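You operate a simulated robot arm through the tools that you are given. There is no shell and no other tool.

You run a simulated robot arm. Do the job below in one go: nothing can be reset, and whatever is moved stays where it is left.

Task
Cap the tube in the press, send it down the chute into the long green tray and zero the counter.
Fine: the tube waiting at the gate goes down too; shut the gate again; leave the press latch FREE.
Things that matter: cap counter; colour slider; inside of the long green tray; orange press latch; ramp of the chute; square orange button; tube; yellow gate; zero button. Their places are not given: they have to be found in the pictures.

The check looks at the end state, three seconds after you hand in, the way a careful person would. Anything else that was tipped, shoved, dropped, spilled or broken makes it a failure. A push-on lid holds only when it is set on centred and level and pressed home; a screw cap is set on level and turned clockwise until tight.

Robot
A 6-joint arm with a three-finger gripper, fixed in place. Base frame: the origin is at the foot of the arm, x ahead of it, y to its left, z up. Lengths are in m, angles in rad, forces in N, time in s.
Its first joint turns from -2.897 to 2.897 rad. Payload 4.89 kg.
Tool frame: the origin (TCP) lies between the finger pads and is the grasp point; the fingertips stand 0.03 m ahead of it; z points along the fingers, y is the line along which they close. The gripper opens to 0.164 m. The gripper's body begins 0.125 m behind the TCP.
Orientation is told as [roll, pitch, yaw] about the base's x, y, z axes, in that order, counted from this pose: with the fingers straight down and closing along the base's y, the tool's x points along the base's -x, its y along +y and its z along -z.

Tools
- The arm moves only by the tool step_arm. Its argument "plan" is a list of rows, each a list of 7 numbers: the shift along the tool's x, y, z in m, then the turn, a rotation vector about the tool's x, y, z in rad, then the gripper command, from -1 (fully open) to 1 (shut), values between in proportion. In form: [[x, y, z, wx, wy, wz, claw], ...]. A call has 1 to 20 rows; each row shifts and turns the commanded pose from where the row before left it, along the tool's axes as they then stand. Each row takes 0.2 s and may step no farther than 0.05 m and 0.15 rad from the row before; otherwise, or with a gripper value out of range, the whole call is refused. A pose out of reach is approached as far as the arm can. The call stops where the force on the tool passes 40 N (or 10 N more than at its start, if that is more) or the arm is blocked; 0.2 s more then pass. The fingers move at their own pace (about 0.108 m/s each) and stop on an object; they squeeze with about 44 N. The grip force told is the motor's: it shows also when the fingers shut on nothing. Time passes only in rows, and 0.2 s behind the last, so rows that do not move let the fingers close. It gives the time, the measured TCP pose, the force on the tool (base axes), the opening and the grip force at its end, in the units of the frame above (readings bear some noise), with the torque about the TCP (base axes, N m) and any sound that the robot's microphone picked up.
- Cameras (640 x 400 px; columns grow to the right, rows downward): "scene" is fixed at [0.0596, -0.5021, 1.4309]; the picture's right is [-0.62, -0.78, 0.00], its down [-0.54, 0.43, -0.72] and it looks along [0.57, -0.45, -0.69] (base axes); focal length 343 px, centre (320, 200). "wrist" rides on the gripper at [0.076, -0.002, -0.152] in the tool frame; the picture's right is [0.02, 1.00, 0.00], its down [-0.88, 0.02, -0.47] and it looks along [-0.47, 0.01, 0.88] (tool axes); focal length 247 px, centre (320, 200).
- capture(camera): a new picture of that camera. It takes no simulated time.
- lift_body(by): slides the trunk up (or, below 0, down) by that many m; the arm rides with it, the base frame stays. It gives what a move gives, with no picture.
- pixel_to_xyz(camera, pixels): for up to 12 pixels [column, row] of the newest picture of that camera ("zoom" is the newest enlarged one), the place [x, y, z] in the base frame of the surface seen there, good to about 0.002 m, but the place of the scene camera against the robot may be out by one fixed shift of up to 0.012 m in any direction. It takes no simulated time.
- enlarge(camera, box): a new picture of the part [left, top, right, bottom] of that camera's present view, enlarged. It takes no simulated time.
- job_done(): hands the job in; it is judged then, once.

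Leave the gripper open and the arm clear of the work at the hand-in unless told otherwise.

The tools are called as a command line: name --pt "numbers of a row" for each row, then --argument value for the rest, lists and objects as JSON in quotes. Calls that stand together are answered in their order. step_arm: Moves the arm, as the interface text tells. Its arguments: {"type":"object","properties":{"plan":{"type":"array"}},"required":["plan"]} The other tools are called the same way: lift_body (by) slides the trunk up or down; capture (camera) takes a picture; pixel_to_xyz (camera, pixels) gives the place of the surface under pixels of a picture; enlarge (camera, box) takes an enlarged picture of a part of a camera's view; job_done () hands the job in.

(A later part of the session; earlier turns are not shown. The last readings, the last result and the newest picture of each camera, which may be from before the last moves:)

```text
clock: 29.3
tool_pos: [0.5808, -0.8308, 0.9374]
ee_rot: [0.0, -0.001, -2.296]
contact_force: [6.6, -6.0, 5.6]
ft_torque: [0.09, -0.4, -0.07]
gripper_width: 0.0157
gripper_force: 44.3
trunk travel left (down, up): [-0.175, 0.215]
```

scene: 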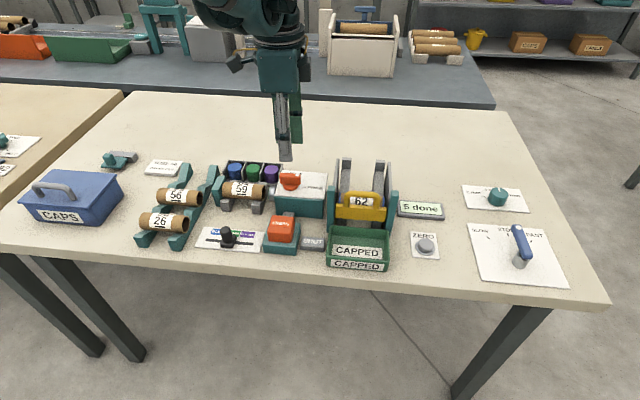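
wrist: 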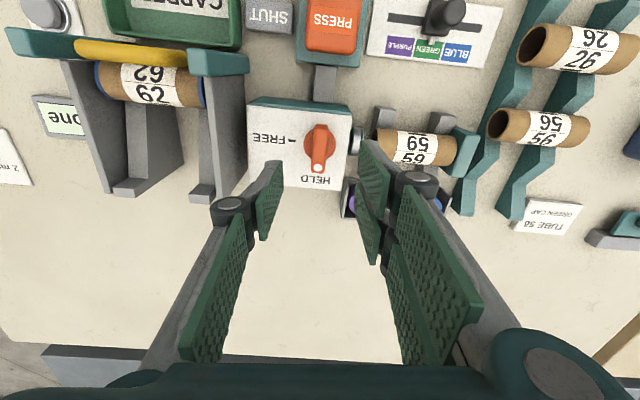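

The latch should be back at FREE. I open, rise, turn the tool back to yaw -0.707 and look.

step_arm --pt "0 0 0 0 0 0 0.3" --pt "0 0 0 0 0 0 0.3" --pt "0 0 -0.03 0 0 0 0.3" --pt "0 0 -0.03 0 0 0 0.3" --pt "0 0 -0.025 0 0 0 0.3" --pt "0 0 0 0 0 -0.1445 0.3" --pt "0 0 0 0 0 -0.1445 0.3" --pt "0 0 0 0 0 -0.1445 0.3" --pt "0 0 0 0 0 -0.1445 0.3" --pt "0 0 0 0 0 -0.1445 0.3" --pt "0 0 0 0 0 -0.1445 0.3" --pt "0 0 0 0 0 -0.1445 0.3" --pt "0 0 0 0 0 -0.1445 0.3" --pt "0 0 0 0 0 -0.1445 0.3" --pt "0 0 0 0 0 -0.1445 0.3" --pt "0 0 0 0 0 -0.1445 0.3" --pt "0 0 0 0 0 0 0.3"

capture --camera "wrist"

enlarge --camera "wrist" --box '[240, 90, 400, 210]'

```text
clock: 32.9
tool_pos: [0.5814, -0.8297, 1.0238]
ee_rot: [0.0, -0.001, -0.705]
contact_force: [-0.6, 0.1, -0.6]
ft_torque: [0.0, 0.01, -0.01]
gripper_width: 0.0573
gripper_force: 0.0
trunk travel left (down, up): [-0.175, 0.215]
```

```text
taken
```

wrist: 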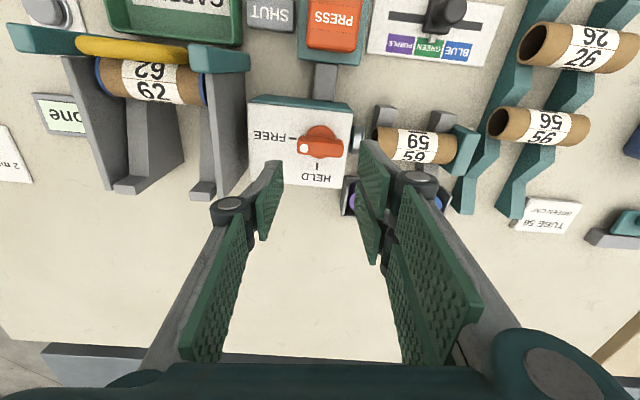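

```text
3.33 times, centred on (320, 150) of wrist
```

zoom: 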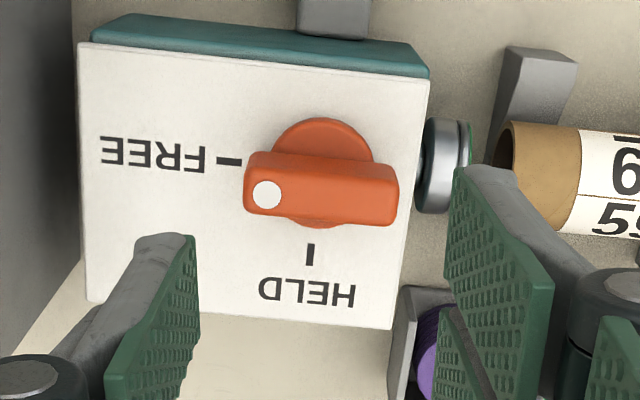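

The latch is at FREE. I close the fingers and go over the PRESS button again to press with the latch free.

step_arm --pt "0.04 0.0037 0 0 0 0 1" --pt "0.04 0.0037 0 0 0 0 1" --pt "0.039 0.0036 0 0 0 0 1" --pt "0 0 0.046 0 0 0 1" --pt "0 0 0.046 0 0 0 1" --pt "0 0 0 0 0 0 1" --pt "0 0 0.006 0 0 0 1" --pt "0 0 0.006 0 0 0 1" --pt "0 0 0.006 0 0 0 1" --pt "0 0 0.003 0 0 0 1" --pt "0 0 0.003 0 0 0 1" --pt "0 0 0.003 0 0 0 1" --pt "0 0 0.003 0 0 0 1"

capture --camera "wrist"

enlarge --camera "scene" --box '[190, 150, 440, 280]'

```text
clock: 35.7
tool_pos: [0.4972, -0.7441, 0.9009]
ee_rot: [0.0, -0.002, -0.705]
contact_force: [1.0, -1.0, 4.9]
ft_torque: [0.02, -0.04, 0.0]
gripper_width: 0.0059
gripper_force: 45.1
trunk travel left (down, up): [-0.175, 0.215]
```

```text
taken
```

wrist: 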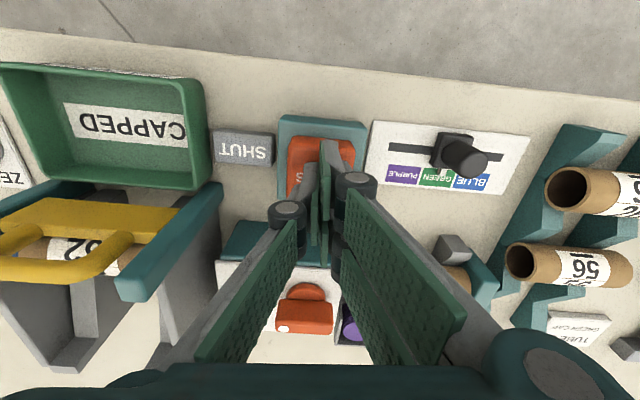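

```text
2.56 times, centred on (315, 215) of scene
```

zoom: 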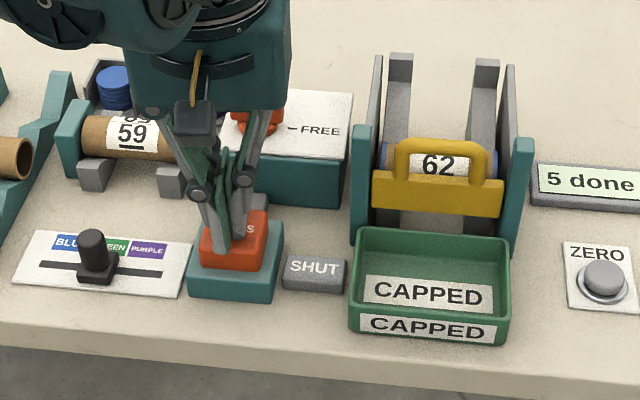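

It gives now: 4.9 N and lower than before. I keep pressing in small steps.

step_arm --pt "0 0 0.003 0 0 0 1" --pt "0 0 0.003 0 0 0 1" --pt "0 0 0.003 0 0 0 1" --pt "0 0 0.003 0 0 0 1" --pt "0 0 0.003 0 0 0 1" --pt "0 0 0.003 0 0 0 1"

enlarge --camera "scene" --box '[190, 150, 440, 280]'

```text
clock: 37.1
tool_pos: [0.4976, -0.7432, 0.8835]
ee_rot: [0.0, -0.002, -0.705]
contact_force: [6.3, -2.0, 22.3]
ft_torque: [0.1, -0.08, -0.05]
gripper_width: 0.006
gripper_force: 45.0
trunk travel left (down, up): [-0.175, 0.215]
heard: click
```

```text
2.56 times, centred on (315, 215) of scene
```

zoom: 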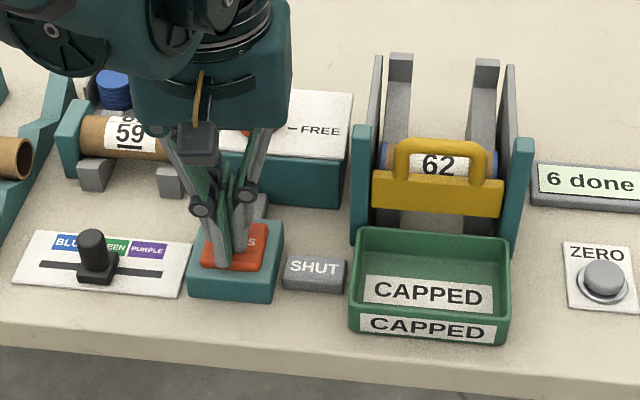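

A click, and the counter reads "6 done": the cap is on. I lift off, open the gripper and look at the tube.

step_arm --pt "0 0 -0.01 0 0 0 1" --pt "0 0 -0.02 0 0 0 1" --pt "0 0 -0.04 0 0 0 1" --pt "0 0 -0.04 0 0 0 1" --pt "0 0 -0.03 0 0 0 0.3" --pt "0 0 0 0 0 0 -1" --pt "0 0 0 0 0 0 -1" --pt "0 0 0 0 0 0 -1"

capture --camera "wrist"

enlarge --camera "wrist" --box '[260, 140, 440, 260]'

```text
clock: 38.9
tool_pos: [0.4972, -0.7443, 1.0231]
ee_rot: [0.002, 0.0, -0.706]
contact_force: [0.2, -0.2, 0.7]
ft_torque: [-0.03, 0.03, 0.02]
gripper_width: 0.164
gripper_force: 0.1
trunk travel left (down, up): [-0.175, 0.215]
```

```text
taken
```

wrist: 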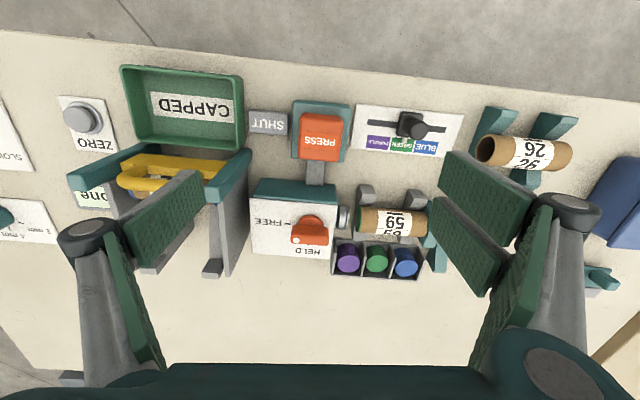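

```text
3.33 times, centred on (350, 200) of wrist
```

zoom: 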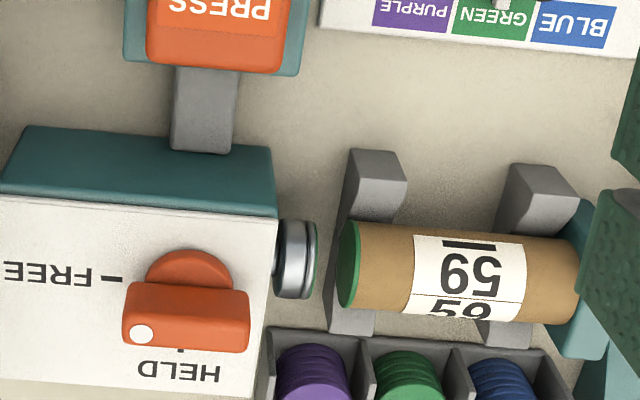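

The tube has a green cap on its right end, and the latch is FREE. Next I measure the tube, saddles and cap bin for the grasp.

pixel_to_xyz --camera "zoom" --pixels '[[352, 265], [380, 235], [375, 265], [375, 300], [560, 280], [460, 315], [470, 270], [500, 245], [380, 338], [440, 348], [375, 165], [540, 180]]'

pixel_to_xyz --camera "wrist" --pixels '[[332, 240], [375, 244], [423, 249], [335, 275], [430, 210], [432, 230], [425, 225], [348, 256], [377, 258], [405, 262], [440, 262], [342, 218]]'

```text
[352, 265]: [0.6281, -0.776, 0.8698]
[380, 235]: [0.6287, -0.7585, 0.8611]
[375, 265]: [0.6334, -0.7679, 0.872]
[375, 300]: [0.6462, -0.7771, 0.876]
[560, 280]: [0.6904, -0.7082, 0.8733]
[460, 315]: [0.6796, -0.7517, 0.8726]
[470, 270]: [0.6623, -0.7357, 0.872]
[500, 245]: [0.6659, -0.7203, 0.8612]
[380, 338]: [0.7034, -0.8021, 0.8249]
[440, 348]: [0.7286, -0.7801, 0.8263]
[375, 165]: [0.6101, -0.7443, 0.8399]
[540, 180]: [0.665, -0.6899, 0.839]
```

```text
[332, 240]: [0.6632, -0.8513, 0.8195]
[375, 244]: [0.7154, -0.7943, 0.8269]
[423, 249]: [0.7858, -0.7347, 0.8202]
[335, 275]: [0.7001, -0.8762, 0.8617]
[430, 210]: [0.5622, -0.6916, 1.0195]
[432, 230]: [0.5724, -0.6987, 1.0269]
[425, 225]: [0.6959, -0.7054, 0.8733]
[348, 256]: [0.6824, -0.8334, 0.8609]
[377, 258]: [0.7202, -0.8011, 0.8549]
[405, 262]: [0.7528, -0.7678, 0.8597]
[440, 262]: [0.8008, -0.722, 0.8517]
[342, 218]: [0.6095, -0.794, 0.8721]
```

The tube's axis is at about v 0.993, z 0.856, with radius 20 mm; there is room for the fingers between the saddles and in front of the bins. Before grasping, I look at the chute from above by shifting along the bench.

step_arm --pt "0 0 -0.03 0 0 0 -1" --pt "0 -0.042 -0.01 0 0 0 -1" --pt "0 -0.042 0 0 0 0 -1" --pt "0 -0.042 0 0 0 0 -1" --pt "0 -0.042 0 0 0 0 -1" --pt "0 0 0 0 0 0 -1"

capture --camera "wrist"

enlarge --camera "wrist" --box '[220, 110, 420, 270]'

```text
clock: 40.3
tool_pos: [0.3874, -0.8721, 1.0628]
ee_rot: [0.001, 0.001, -0.705]
contact_force: [0.0, 0.1, 0.4]
ft_torque: [0.1, -0.03, 0.0]
gripper_width: 0.1641
gripper_force: 0.0
trunk travel left (down, up): [-0.175, 0.215]
```

```text
taken
```

wrist: 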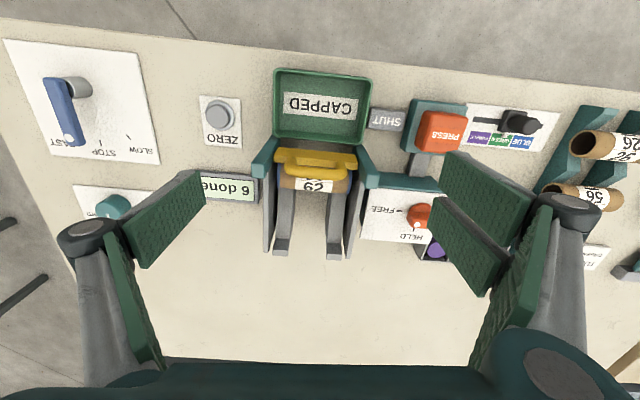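

```text
2.50 times, centred on (320, 190) of wrist
```

zoom: 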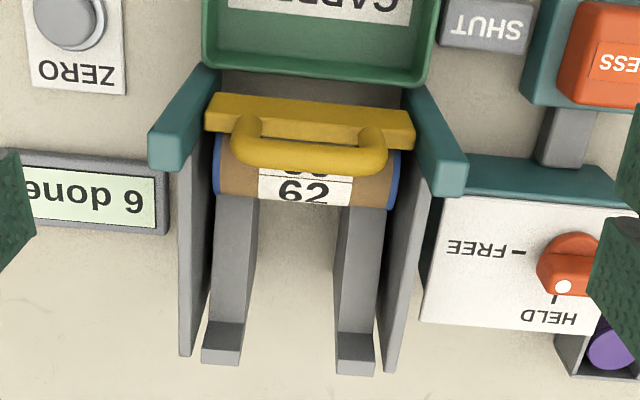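

I have a clear view of the chute: rails slope down from the back to the gate, with side walls. I measure rails, walls, tube 62, gate bar and handle.

pixel_to_xyz --camera "zoom" --pixels '[[215, 100], [408, 130], [310, 110], [310, 160], [245, 150], [375, 165], [300, 195], [235, 215], [228, 270], [222, 315], [222, 340], [355, 340]]'

pixel_to_xyz --camera "zoom" --pixels '[[190, 340], [392, 355], [170, 145], [450, 175], [195, 250], [405, 260], [355, 300], [360, 230], [225, 190], [385, 200], [320, 60], [240, 40]]'

pixel_to_xyz --camera "wrist" --pixels '[[278, 70], [368, 75], [280, 137], [362, 143], [285, 110], [360, 110], [220, 113], [320, 85], [320, 130], [310, 145], [318, 165], [318, 158]]'

```text
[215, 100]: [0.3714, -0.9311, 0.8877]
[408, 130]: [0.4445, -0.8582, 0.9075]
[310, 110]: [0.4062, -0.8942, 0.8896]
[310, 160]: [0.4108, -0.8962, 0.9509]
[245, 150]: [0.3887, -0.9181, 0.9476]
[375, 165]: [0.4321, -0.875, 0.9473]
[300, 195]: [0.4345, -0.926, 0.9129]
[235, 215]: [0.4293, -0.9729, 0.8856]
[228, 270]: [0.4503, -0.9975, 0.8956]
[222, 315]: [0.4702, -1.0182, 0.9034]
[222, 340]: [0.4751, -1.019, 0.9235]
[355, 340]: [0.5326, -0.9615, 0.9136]
```

```text
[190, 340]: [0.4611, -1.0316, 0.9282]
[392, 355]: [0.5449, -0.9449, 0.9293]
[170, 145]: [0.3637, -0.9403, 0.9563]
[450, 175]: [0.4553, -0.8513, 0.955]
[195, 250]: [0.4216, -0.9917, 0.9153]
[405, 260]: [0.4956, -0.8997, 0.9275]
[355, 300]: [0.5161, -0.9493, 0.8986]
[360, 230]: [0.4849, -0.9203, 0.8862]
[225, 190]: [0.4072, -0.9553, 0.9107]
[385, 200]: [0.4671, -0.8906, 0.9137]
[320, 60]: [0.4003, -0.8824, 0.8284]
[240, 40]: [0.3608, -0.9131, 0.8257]
```

```text
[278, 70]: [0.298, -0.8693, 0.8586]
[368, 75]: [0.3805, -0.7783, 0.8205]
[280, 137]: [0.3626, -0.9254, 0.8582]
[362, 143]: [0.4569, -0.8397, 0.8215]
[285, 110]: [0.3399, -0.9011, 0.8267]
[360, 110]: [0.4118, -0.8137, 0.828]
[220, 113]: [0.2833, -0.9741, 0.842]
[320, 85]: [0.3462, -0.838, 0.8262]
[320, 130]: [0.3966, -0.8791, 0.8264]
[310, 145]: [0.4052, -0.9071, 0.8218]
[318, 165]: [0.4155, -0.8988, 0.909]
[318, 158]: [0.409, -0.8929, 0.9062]
```

The chute rails are at z ≈ 0.886 + 0.30·(v − 0.958), centred at u ≈ −0.4245. The gate bar is at v 0.89 with its handle top at z 0.95. I plan to lay tube 59 behind tube 62 at v ≈ 0.985 with the tool tilted 0.29 rad (square to the ramp). First I test, empty and high, that the arm reaches that pose.

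step_arm --pt "0 0 0 0 0 0.143 0.25" --pt "0 0 0 0 0 0.143 0.25" --pt "0 0 0 0 0 0.143 0.25" --pt "0 0 0 0 0 0.143 0.25" --pt "0 0 0 0 0 0.143 0.25" --pt "0 0 0 0 0 0.143 0.25" --pt "0 0 0 0 0 0.143 0.25" --pt "0 0 0 0 0 0.143 0.25" --pt "0 0 0 0 0 0.143 0.25" --pt "0 0 0 0 0 0.143 0.25" --pt "0 0 0 0 0 0.143 0.25" --pt "-0.0043 0.0413 0 0 0 0 0.25" --pt "-0.0043 0.0413 0 -0.145 0 0 0.25" --pt "-0.0043 0.0413 -0.01 -0.145 0 0 0.25" --pt "0 0 0 0 0 0 0.25"

capture --camera "wrist"

capture --camera "scene"

```text
clock: 43.5
tool_pos: [0.4731, -0.9625, 1.0786]
ee_rot: [0.291, 0.001, -2.278]
contact_force: [0.6, 0.5, -0.8]
ft_torque: [0.01, 0.02, 0.03]
gripper_width: 0.0615
gripper_force: 0.0
trunk travel left (down, up): [-0.175, 0.215]
```

```text
taken
```

wrist: 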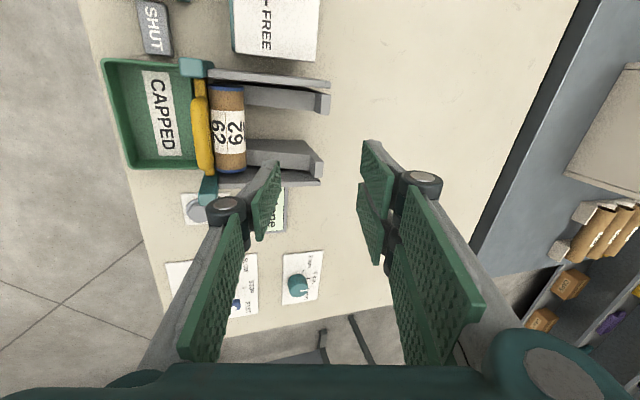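

```text
taken
```

scene: 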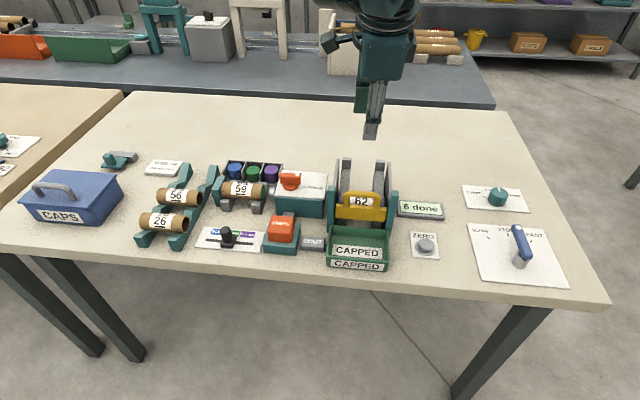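

The arm reached the high pose exactly. I test lower, straight down to z ≈ 0.965.

step_arm --pt "0 -0.0108 0.0361 0 0 0 0.25" --pt "0 -0.0108 0.0361 0 0 0 0.25" --pt "0 -0.0108 0.0361 0 0 0 0.25" --pt "0 0 0 0 0 0 0.25"

capture --camera "wrist"

```text
clock: 44.5
tool_pos: [0.4719, -0.9617, 0.9663]
ee_rot: [0.29, 0.0, -2.278]
contact_force: [-0.3, -0.2, -0.6]
ft_torque: [0.03, 0.0, 0.01]
gripper_width: 0.0617
gripper_force: 0.2
trunk travel left (down, up): [-0.175, 0.215]
```

```text
taken
```

wrist: 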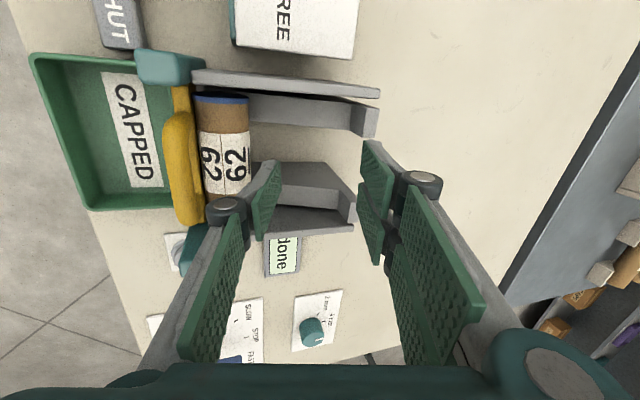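

The reach is fine. I take more exact chute points from this close view: rails, end ledges, walls and tube 62.

pixel_to_xyz --camera "wrist" --pixels '[[330, 110], [290, 108], [260, 105], [367, 115], [352, 112], [320, 185], [300, 180], [345, 205], [370, 92], [300, 215], [222, 130], [245, 150]]'

enlarge --camera "wrist" --box '[130, 40, 400, 250]'

```text
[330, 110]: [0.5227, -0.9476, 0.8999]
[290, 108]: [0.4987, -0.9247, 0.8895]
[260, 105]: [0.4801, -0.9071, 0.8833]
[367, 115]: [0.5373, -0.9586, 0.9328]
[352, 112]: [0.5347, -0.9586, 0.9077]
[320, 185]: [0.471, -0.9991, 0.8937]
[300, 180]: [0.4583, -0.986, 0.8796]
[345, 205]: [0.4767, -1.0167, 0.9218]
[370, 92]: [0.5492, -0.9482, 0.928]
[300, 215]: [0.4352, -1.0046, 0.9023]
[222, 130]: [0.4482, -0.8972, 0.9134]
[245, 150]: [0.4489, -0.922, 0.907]
```

```text
1.90 times, centred on (265, 145) of wrist
```

zoom: 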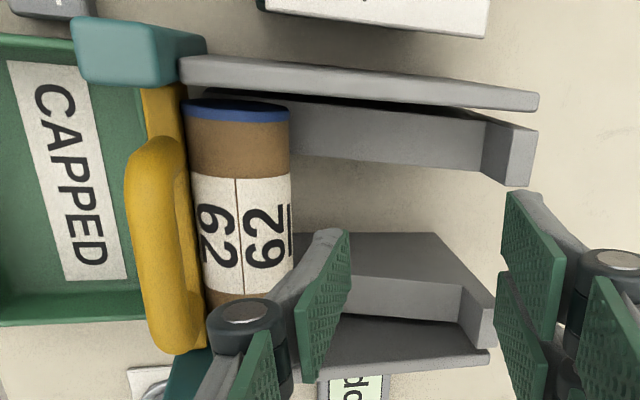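

All is consistent. I rise, untilt, and move above tube 59 (target u −0.132, v 0.993) for the grasp.

step_arm --pt "0 0.0128 -0.0431 0 0 0 0.25" --pt "0 0.0128 -0.0431 0 0 0 0.25" --pt "0 0 0 0.145 0 0 0.25" --pt "0 0 0 0.145 0 0 0.25" --pt "0.0418 0.00136 0 0 0 0 0.25" --pt "0.0418 0.00136 0 0 0 0 0.25" --pt "0.0418 0.00136 0 0 0 0 0.25" --pt "0.0418 0.00136 0 0 0 0 0.25" --pt "0.0418 0.00136 0 0 0 0 0.25" --pt "0.0418 0.00136 0 0 0 0 0.25" --pt "0.0418 0.00136 0 0 0 0 0.25" --pt "0 0 0.04 0 0 0 0.25" --pt "0 0 0.04 0 0 0 0.25" --pt "0 0 0 0 0 0 0.25"

capture --camera "wrist"

enlarge --camera "scene" --box '[190, 120, 340, 240]'

```text
clock: 47.5
tool_pos: [0.6698, -0.7453, 0.9759]
ee_rot: [0.0, 0.0, -2.278]
contact_force: [0.2, 0.0, -0.6]
ft_torque: [0.02, 0.06, 0.05]
gripper_width: 0.0617
gripper_force: 0.0
trunk travel left (down, up): [-0.175, 0.215]
```

```text
taken
```

wrist: 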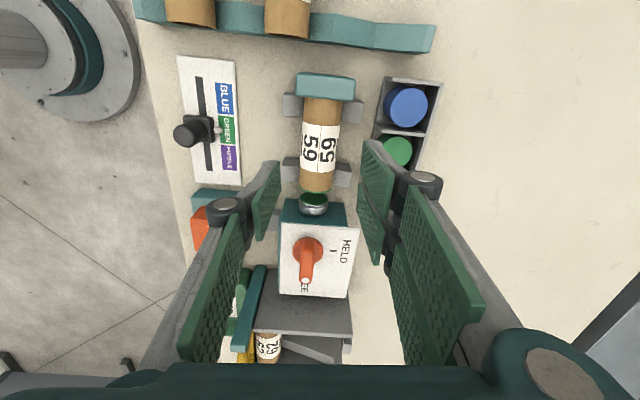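

```text
3.33 times, centred on (265, 180) of scene
```

zoom: 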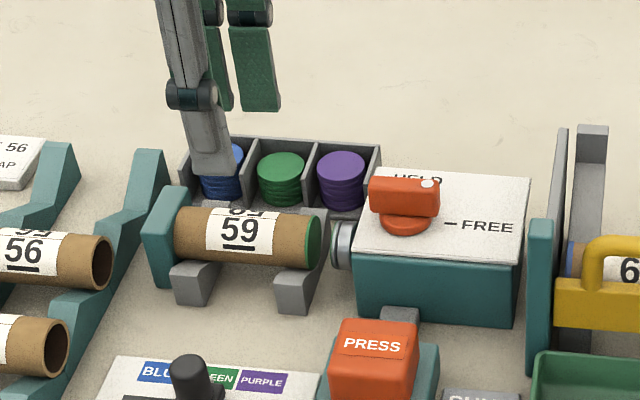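

Tube 59 shows its green cap. I check its centre line against the fingers in this view.

pixel_to_xyz --camera "wrist" --pixels '[[305, 145], [337, 150], [320, 150], [322, 103], [316, 186], [312, 150], [330, 150], [383, 120], [378, 135], [350, 170], [290, 168]]'

```text
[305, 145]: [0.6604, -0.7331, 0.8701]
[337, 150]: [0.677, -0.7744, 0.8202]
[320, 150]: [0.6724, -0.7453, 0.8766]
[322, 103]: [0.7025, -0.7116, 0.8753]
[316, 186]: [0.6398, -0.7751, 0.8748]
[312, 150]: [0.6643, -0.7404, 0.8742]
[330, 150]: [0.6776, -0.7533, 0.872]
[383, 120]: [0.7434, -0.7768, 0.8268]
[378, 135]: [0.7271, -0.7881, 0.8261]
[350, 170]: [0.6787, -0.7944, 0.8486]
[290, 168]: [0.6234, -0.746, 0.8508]
```

The axis is at v ≈ 0.9925 and z ≈ 0.8565, so the fingers are centred. I go down to z 0.858 and close on the tube.

step_arm --pt "0 -0.0008 0.04 0 0 0 0.25" --pt "0 0 0.04 0 0 0 0.25" --pt "0 0 0.025 0 0 0 0.25" --pt "0 0 0.0125 0 0 0 0.25" --pt "0 0 0 0 0 0 0.25" --pt "0 0 0 0 0 0 0.6" --pt "0 0 0 0 0 0 0.6" --pt "0 0 0 0 0 0 0.6"

capture --camera "wrist"

```text
clock: 48.3
tool_pos: [0.6701, -0.746, 0.8791]
ee_rot: [0.005, 0.001, -2.281]
contact_force: [5.1, -5.2, 27.1]
ft_torque: [-0.31, -1.44, -0.22]
gripper_width: 0.0684
gripper_force: 7.1
trunk travel left (down, up): [-0.175, 0.215]
stopped in row 4: the force on the tool passed its limit at 57 N (the readings are from after the stop); the commanded pose is now the measured one
```

```text
taken
```

wrist: 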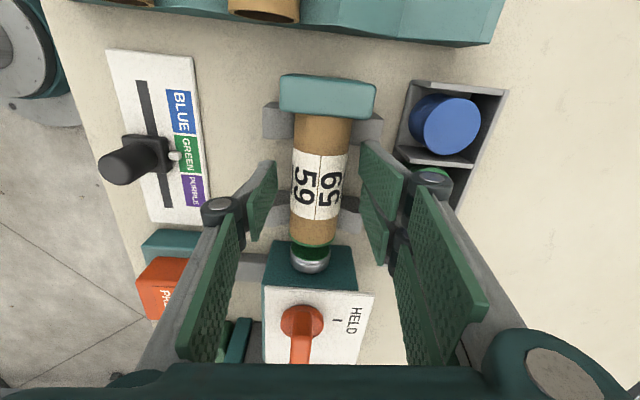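

The descent stopped at z 0.879 with force: the fingertips (z 0.849) touched something beside the tube, probably a saddle arm. I measure the saddles near the fingers.

pixel_to_xyz --camera "wrist" --pixels '[[350, 222], [352, 232], [282, 215], [285, 230], [278, 222], [370, 125], [355, 122], [270, 115], [290, 118], [275, 170], [364, 148], [320, 225]]'

enlarge --camera "wrist" --box '[220, 90, 420, 280]'

enlarge --camera "scene" --box '[200, 130, 320, 230]'

```text
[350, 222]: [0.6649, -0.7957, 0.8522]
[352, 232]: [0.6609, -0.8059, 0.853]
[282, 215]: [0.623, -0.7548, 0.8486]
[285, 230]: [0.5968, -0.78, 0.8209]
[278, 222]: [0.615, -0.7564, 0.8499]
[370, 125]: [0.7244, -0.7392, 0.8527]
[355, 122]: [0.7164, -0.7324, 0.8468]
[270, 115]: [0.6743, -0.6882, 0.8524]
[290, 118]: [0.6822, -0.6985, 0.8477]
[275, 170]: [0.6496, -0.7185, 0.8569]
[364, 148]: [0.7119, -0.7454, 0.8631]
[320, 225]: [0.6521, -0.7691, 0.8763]
```

```text
2.11 times, centred on (320, 185) of wrist
```

zoom: 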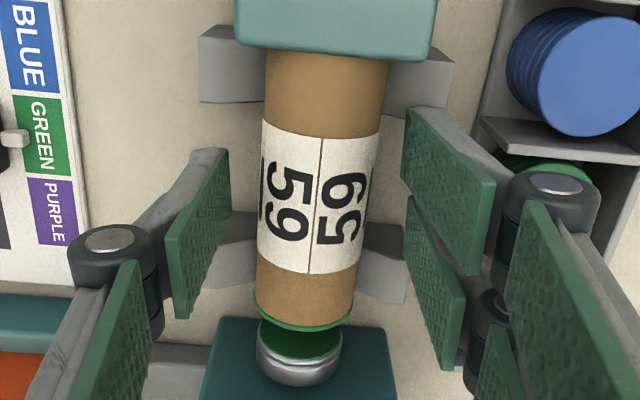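

```text
4.00 times, centred on (260, 180) of scene
```

zoom: 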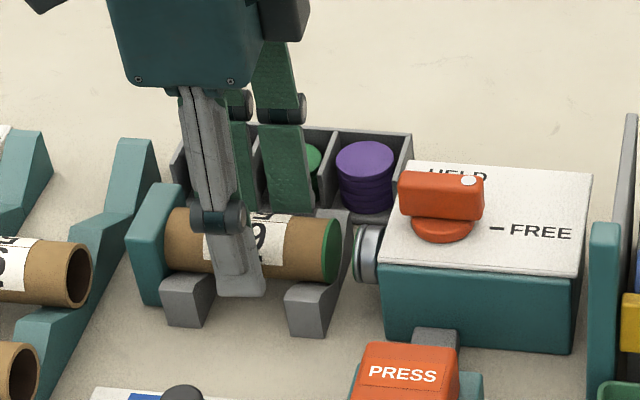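

The torque shows what happened: the gripper's +y side carries two prongs (about 6 cm wide together), and one landed on the left saddle arm. So I rise, tilt the tool 0.35 rad toward the front (prongs higher, single thumb lower), and take a shallower grip that clears the saddle tops.

step_arm --pt "0 0 -0.02 0 0 0 0.25" --pt "0 0 -0.025 0 0 0 0.25" --pt "0 0 0 0 0 0 0.25" --pt "0 0 0 -0.1167 0 0 0.25" --pt "0 0 0 -0.1167 0 0 0.25" --pt "0 0 0 -0.1166 0 0 0.25" --pt "0 -0.0245 -0.002 0 0 0 0.25" --pt "0 0 0 0 0 0 0.25"

capture --camera "wrist"

enlarge --camera "scene" --box '[200, 130, 320, 230]'

```text
clock: 50.1
tool_pos: [0.6516, -0.7308, 0.9151]
ee_rot: [0.354, 0.0, -2.28]
contact_force: [-0.7, 1.3, 0.3]
ft_torque: [0.03, 0.02, 0.03]
gripper_width: 0.0616
gripper_force: 0.2
trunk travel left (down, up): [-0.175, 0.215]
```

```text
taken
```

wrist: 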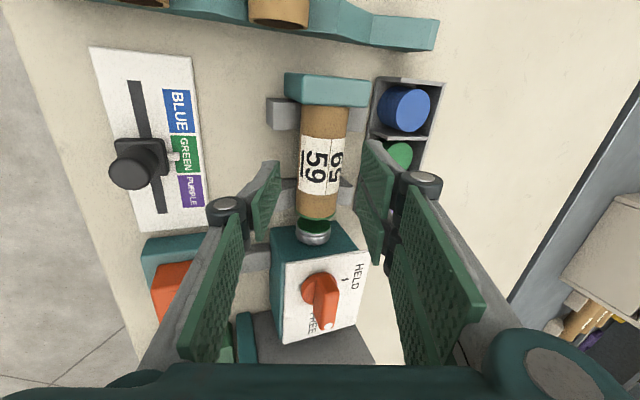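

```text
4.00 times, centred on (260, 180) of scene
```

zoom: 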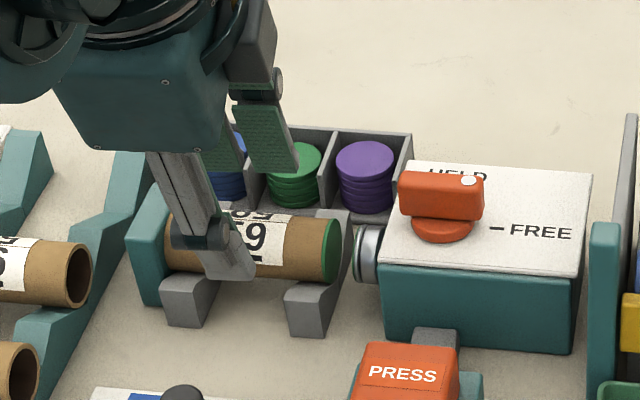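

The two prongs are visible at the back and the thumb at the front, which confirms it. I advance 42 mm along the tool axis to the shallow grasp, watching force.

step_arm --pt "0 0.0009 0.02 0 0 0 0.25" --pt "0 0 0.012 0 0 0 0.25" --pt "0 0 0.006 0 0 0 0.25" --pt "0 0 0.0045 0 0 0 0.25" --pt "0 0 0 0 0 0 0.25"

capture --camera "wrist"

```text
clock: 51.3
tool_pos: [0.6637, -0.7421, 0.8763]
ee_rot: [0.353, -0.001, -2.281]
contact_force: [0.2, 0.4, -0.5]
ft_torque: [0.0, 0.01, -0.01]
gripper_width: 0.0614
gripper_force: 0.0
trunk travel left (down, up): [-0.175, 0.215]
```

```text
taken
```

wrist: 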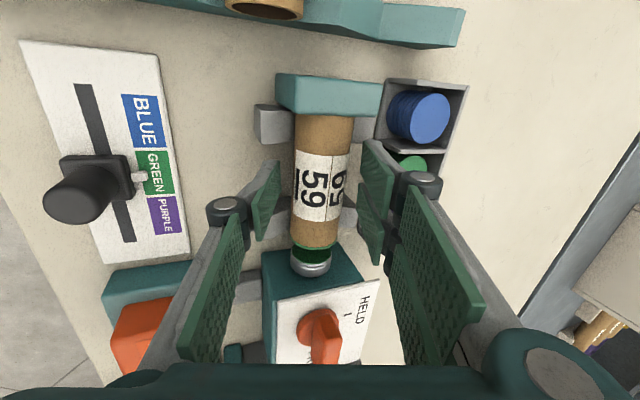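

There is no contact and the pose is good. I close on the tube.

step_arm --pt "0 -0.001 0 0 0 0 0.25" --pt "0 0 0 0 0 0 0.45" --pt "0 0 0 0 0 0 0.55" --pt "0 0 0 0 0 0 0.65" --pt "0 0 0 0 0 0 0.65"

capture --camera "wrist"

```text
clock: 52.5
tool_pos: [0.6621, -0.7408, 0.8742]
ee_rot: [0.353, 0.0, -2.28]
contact_force: [12.0, -12.8, 18.0]
ft_torque: [0.31, -0.99, -0.91]
gripper_width: 0.0382
gripper_force: 44.1
trunk travel left (down, up): [-0.175, 0.215]
```

```text
taken
```

wrist: 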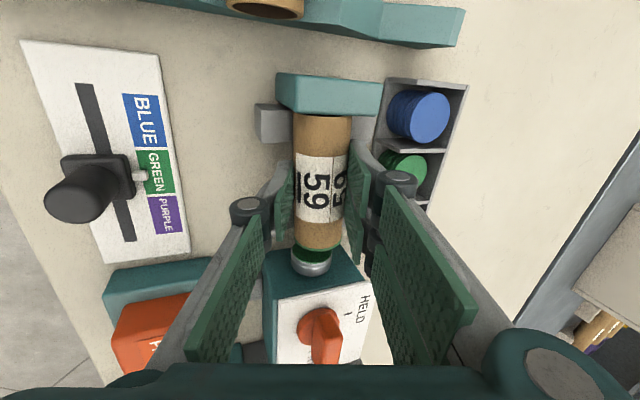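

Gripped at 38 mm. I lift slowly straight up and check the hold.

step_arm --pt "0 0.0017 -0.0047 0 0 0 0.65" --pt "0 0.0034 -0.0094 0 0 0 0.65" --pt "0 0.0068 -0.0188 0 0 0 0.65" --pt "0 0.0068 -0.0188 0 0 0 0.65" --pt "0 0 0 0 0 0 0.65"

capture --camera "wrist"

enlarge --camera "scene" --box '[180, 100, 320, 230]'

```text
clock: 53.7
tool_pos: [0.6641, -0.7401, 0.9307]
ee_rot: [0.355, 0.001, -2.277]
contact_force: [-1.0, -0.4, 0.7]
ft_torque: [-0.04, -0.02, 0.0]
gripper_width: 0.0381
gripper_force: 44.1
trunk travel left (down, up): [-0.175, 0.215]
```

```text
taken
```

wrist: 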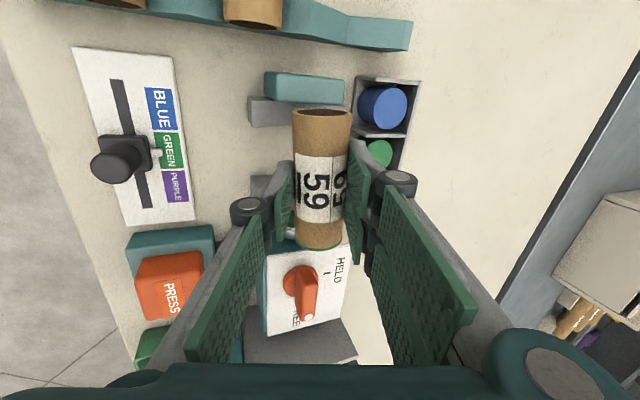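

```text
3.08 times, centred on (250, 165) of scene
```

zoom: 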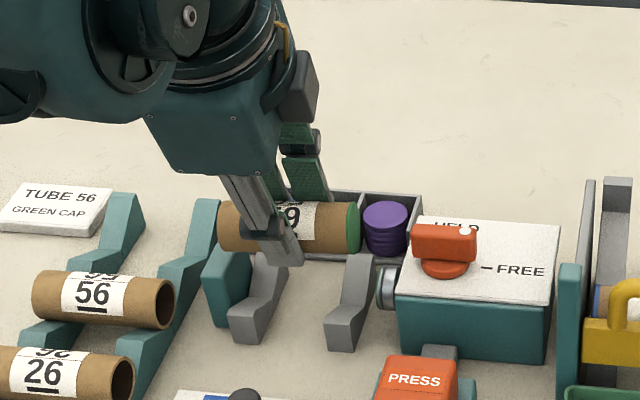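

The tube is held level, with a green cap on the right end; its left end is open. Tube 62 at the gate shows blue at both ends, so I look closely at it to understand what "capped" means here.

enlarge --camera "scene" --box '[330, 170, 400, 225]'

enlarge --camera "scene" --box '[310, 0, 470, 90]'

enlarge --camera "scene" --box '[0, 0, 160, 180]'

capture --camera "scene"

```text
7.27 times, centred on (365, 198) of scene
```

zoom: 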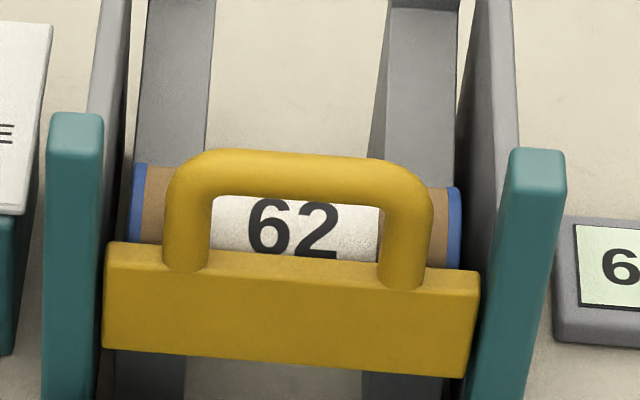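

```text
4.00 times, centred on (390, 45) of scene
```

zoom: 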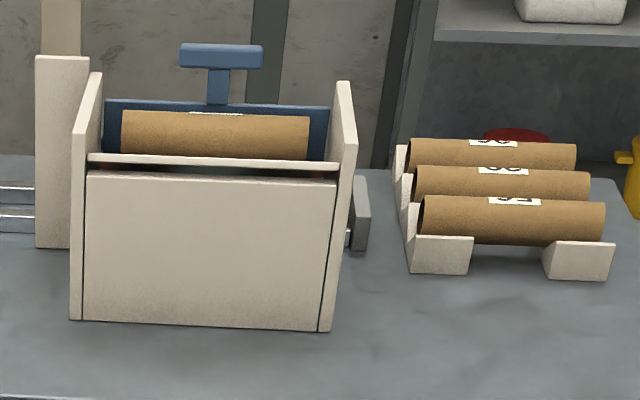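

```text
2.22 times, centred on (80, 90) of scene
```

zoom: 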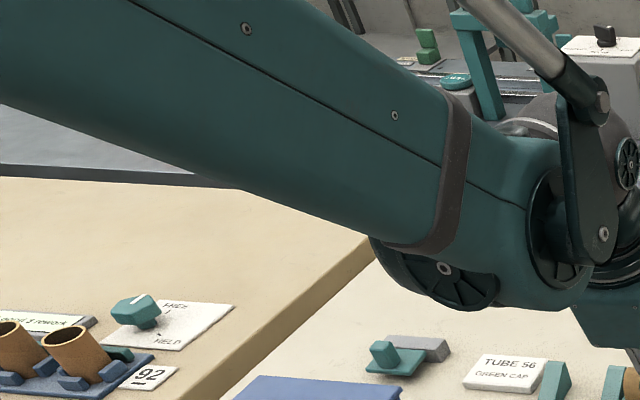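

```text
taken
```

scene: 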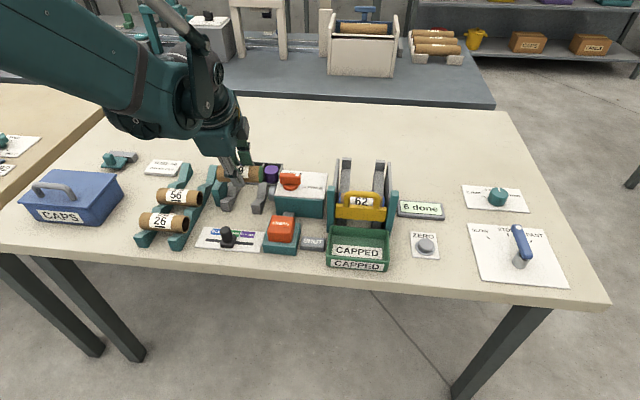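

enlarge --camera "wrist" --box '[250, 70, 400, 260]'

enlarge --camera "scene" --box '[200, 140, 320, 240]'

enlarge --camera "scene" --box '[130, 170, 220, 250]'

```text
2.11 times, centred on (325, 165) of wrist
```

zoom: 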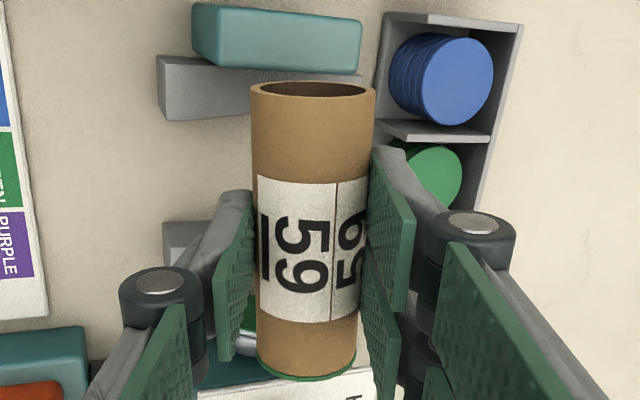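

```text
4.00 times, centred on (260, 190) of scene
```

zoom: 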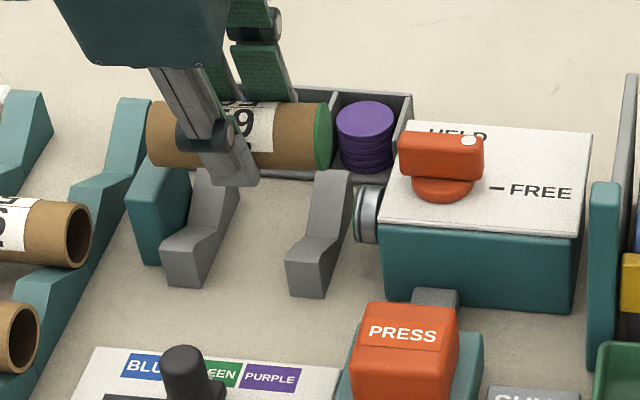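

```text
5.00 times, centred on (175, 210) of scene
```

zoom: 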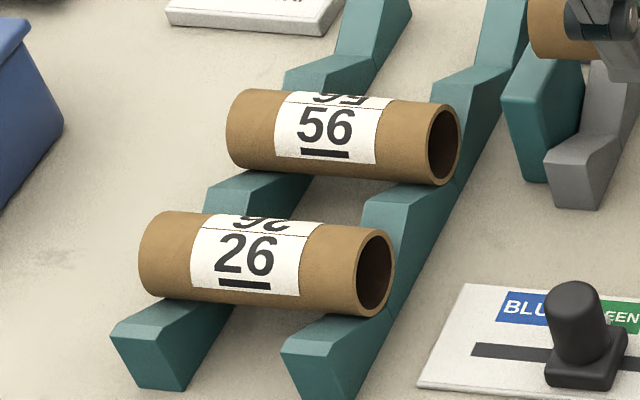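

Tube 59's cap is firmly on, and one press counted as one done, so I go on to the chute. I raise the tube, lessen the tilt to 0.17 (so the thumb linkage clears the gate handle), and move along the bench to above the ramp.

step_arm --pt "0 0.0129 -0.0347 0 0 0 0.65" --pt "0 0.0129 -0.0347 0 0 0 0.65" --pt "0 0.0129 -0.0347 0 0 0 0.65" --pt "0 0 0 0.0925 0 0 0.65" --pt "0 0 0 0.0925 0 0 0.65" --pt "-0.0365 0 0 0 0 0 0.65" --pt "-0.0365 0 0 0 0 0 0.65" --pt "-0.0365 0 0 0 0 0 0.65" --pt "-0.0365 0 0 0 0 0 0.65" --pt "-0.0365 0 0 0 0 0 0.65" --pt "-0.0365 0 0 0 0 0 0.65" --pt "-0.0365 0 0 0 0 0 0.65" --pt "-0.0365 0 0 0 0 0 0.65" --pt "0 0 0 0 0 0 0.65"

capture --camera "wrist"

enlarge --camera "scene" --box '[280, 80, 460, 280]'

```text
clock: 56.7
tool_pos: [0.4729, -0.9632, 1.0423]
ee_rot: [0.168, 0.001, -2.28]
contact_force: [-0.4, -0.4, -0.3]
ft_torque: [0.03, -0.04, 0.03]
gripper_width: 0.0379
gripper_force: 44.3
trunk travel left (down, up): [-0.175, 0.215]
```

```text
taken
```

wrist: 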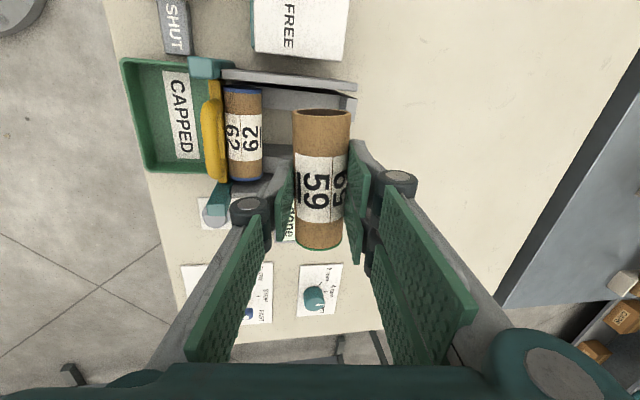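

```text
2.00 times, centred on (370, 180) of scene
```

zoom: 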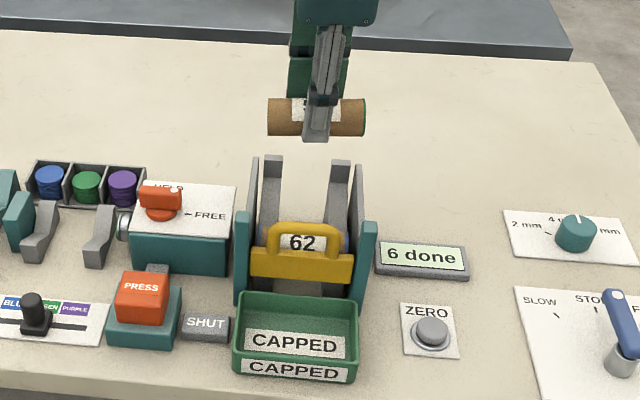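

The tube hangs over the ramp. I measure the tube's ends and top to centre it between the walls.

pixel_to_xyz --camera "wrist" --pixels '[[321, 119], [320, 150], [320, 240], [321, 246], [305, 180], [335, 180], [320, 180], [303, 130], [340, 130], [243, 150], [290, 84], [325, 88]]'

```text
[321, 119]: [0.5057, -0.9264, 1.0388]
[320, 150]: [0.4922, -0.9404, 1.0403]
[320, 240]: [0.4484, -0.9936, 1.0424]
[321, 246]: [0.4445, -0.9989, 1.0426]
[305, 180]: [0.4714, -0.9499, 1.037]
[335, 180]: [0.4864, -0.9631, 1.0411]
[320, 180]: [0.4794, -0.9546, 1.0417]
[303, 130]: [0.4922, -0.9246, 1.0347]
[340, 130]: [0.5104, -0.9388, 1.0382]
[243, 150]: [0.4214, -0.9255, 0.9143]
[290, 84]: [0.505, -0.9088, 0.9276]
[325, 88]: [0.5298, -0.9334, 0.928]
```

The tube is centred (u −0.4235). I lower it to about 1.5 cm above the rails first.

step_arm --pt "0 -0.0055 0.0237 0 0 0 0.65" --pt "0 -0.0055 0.0237 0 0 0 0.65" --pt "0 -0.0055 0.0237 0 0 0 0.65" --pt "0 -0.0055 0.0237 0 0 0 0.65" --pt "0 0 0 0 0 0 0.65"

capture --camera "wrist"

enlarge --camera "scene" --box '[310, 110, 430, 260]'

```text
clock: 57.9
tool_pos: [0.4692, -0.958, 0.9439]
ee_rot: [0.168, 0.0, -2.279]
contact_force: [-0.4, -0.4, -0.2]
ft_torque: [0.0, 0.02, 0.0]
gripper_width: 0.038
gripper_force: 43.4
trunk travel left (down, up): [-0.175, 0.215]
```

```text
taken
```

wrist: 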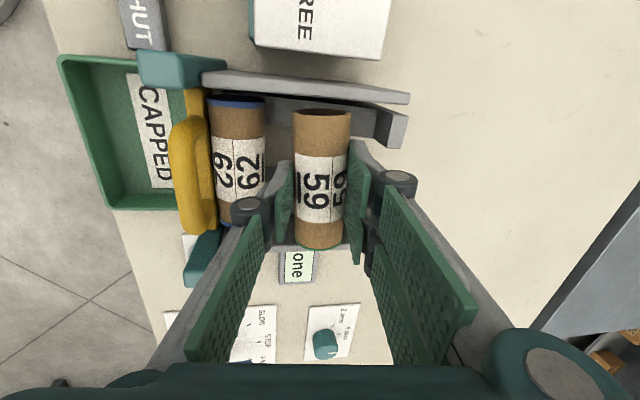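

```text
2.67 times, centred on (370, 185) of scene
```

zoom: 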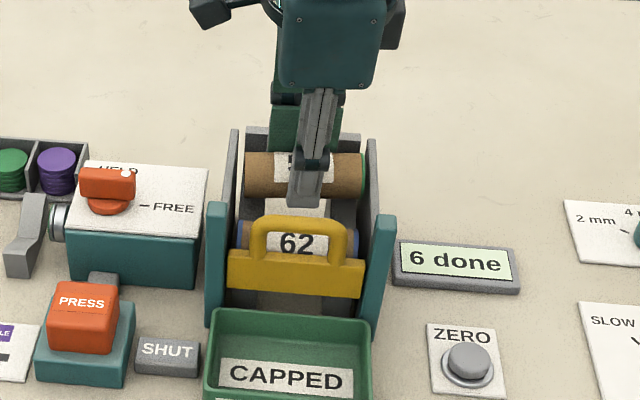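

Tube 59 is between the walls, behind tube 62. I lower it in 2 mm steps until it rests on the rails.

step_arm --pt "0 -0.0003 0.002 0 0 0 0.65" --pt "0 -0.0003 0.002 0 0 0 0.65" --pt "0 -0.0003 0.002 0 0 0 0.65" --pt "0 -0.0003 0.002 0 0 0 0.65" --pt "0 0 0 0 0 0 0.65"

```text
clock: 59.1
tool_pos: [0.4697, -0.9592, 0.936]
ee_rot: [0.167, -0.002, -2.279]
contact_force: [-0.1, 0.3, 0.1]
ft_torque: [-0.02, -0.02, -0.01]
gripper_width: 0.0378
gripper_force: 44.4
trunk travel left (down, up): [-0.175, 0.215]
```

step_arm --pt "0 -0.0002 0.0015 0 0 0 0.65" --pt "0 -0.0002 0.0015 0 0 0 0.65" --pt "0 0 0 0 0 0 0.65"

```text
clock: 59.9
tool_pos: [0.4695, -0.9582, 0.9326]
ee_rot: [0.168, 0.001, -2.28]
contact_force: [0.1, -0.6, -0.8]
ft_torque: [-0.02, 0.01, 0.02]
gripper_width: 0.0379
gripper_force: 44.1
trunk travel left (down, up): [-0.175, 0.215]
```

There is still no contact at z 0.9326, so I go down a little more.

step_arm --pt "0 -0.0002 0.0015 0 0 0 0.65" --pt "0 -0.0002 0.0015 0 0 0 0.65" --pt "0 0 0 0 0 0 0.65"

capture --camera "wrist"

enlarge --camera "wrist" --box '[180, 70, 420, 270]'

```text
clock: 60.7
tool_pos: [0.4688, -0.9578, 0.9324]
ee_rot: [0.17, 0.0, -2.279]
contact_force: [-0.4, -1.4, 33.3]
ft_torque: [-0.5, -0.11, -0.05]
gripper_width: 0.038
gripper_force: 43.8
trunk travel left (down, up): [-0.175, 0.215]
```

```text
taken
```

wrist: 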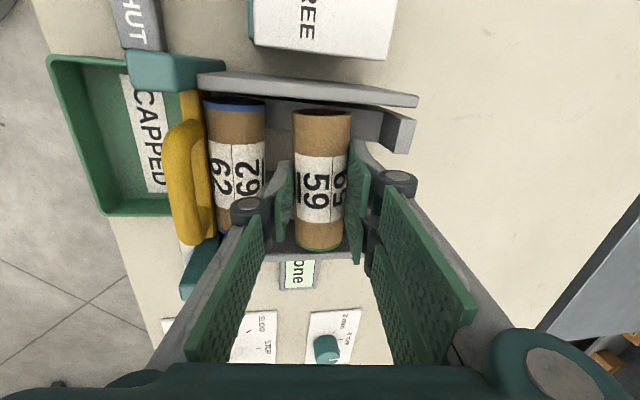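

```text
2.00 times, centred on (300, 170) of wrist
```

zoom: 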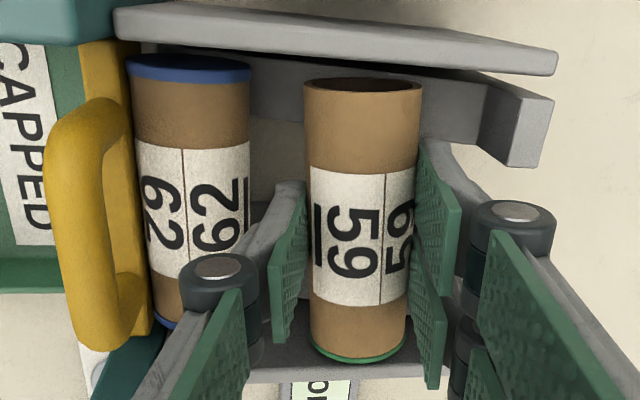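

It rests on the rails (33 N up). I ease 1 mm to relieve the force, then open slowly so the tube follows the thumb.

step_arm --pt "0 0 -0.001 0 0 0 0.65" --pt "0 0 0 0 0 0 0.5" --pt "0 0 0 0 0 0 0.47" --pt "0 0 0 0 0 0 0.44" --pt "0 0 0 0 0 0 0.41" --pt "0 0 0 0 0 0 0.38" --pt "0 0 0 0 0 0 0.38" --pt "0 0 0 0 0 0 0.38"

capture --camera "wrist"

enlarge --camera "scene" --box '[310, 110, 430, 260]'

```text
clock: 62.5
tool_pos: [0.47, -0.9589, 0.9315]
ee_rot: [0.167, -0.001, -2.28]
contact_force: [-0.6, 0.0, 0.9]
ft_torque: [-0.01, -0.04, 0.01]
gripper_width: 0.051
gripper_force: 0.0
trunk travel left (down, up): [-0.175, 0.215]
```

```text
taken
```

wrist: 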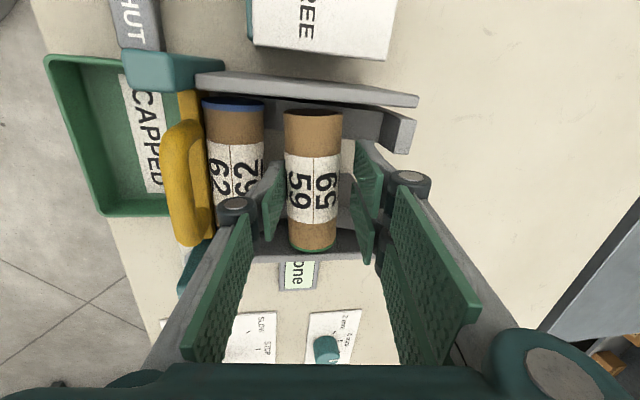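

```text
2.67 times, centred on (370, 185) of scene
```

zoom: 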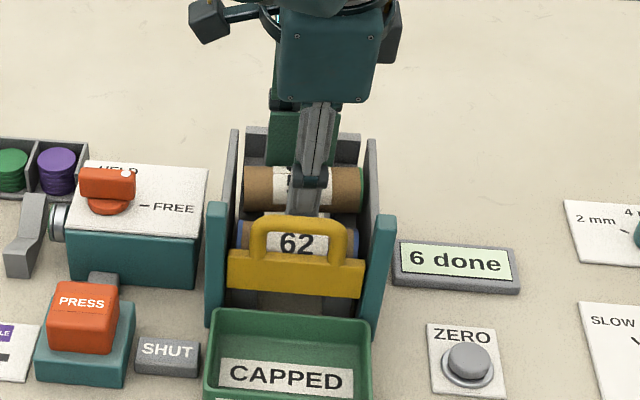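

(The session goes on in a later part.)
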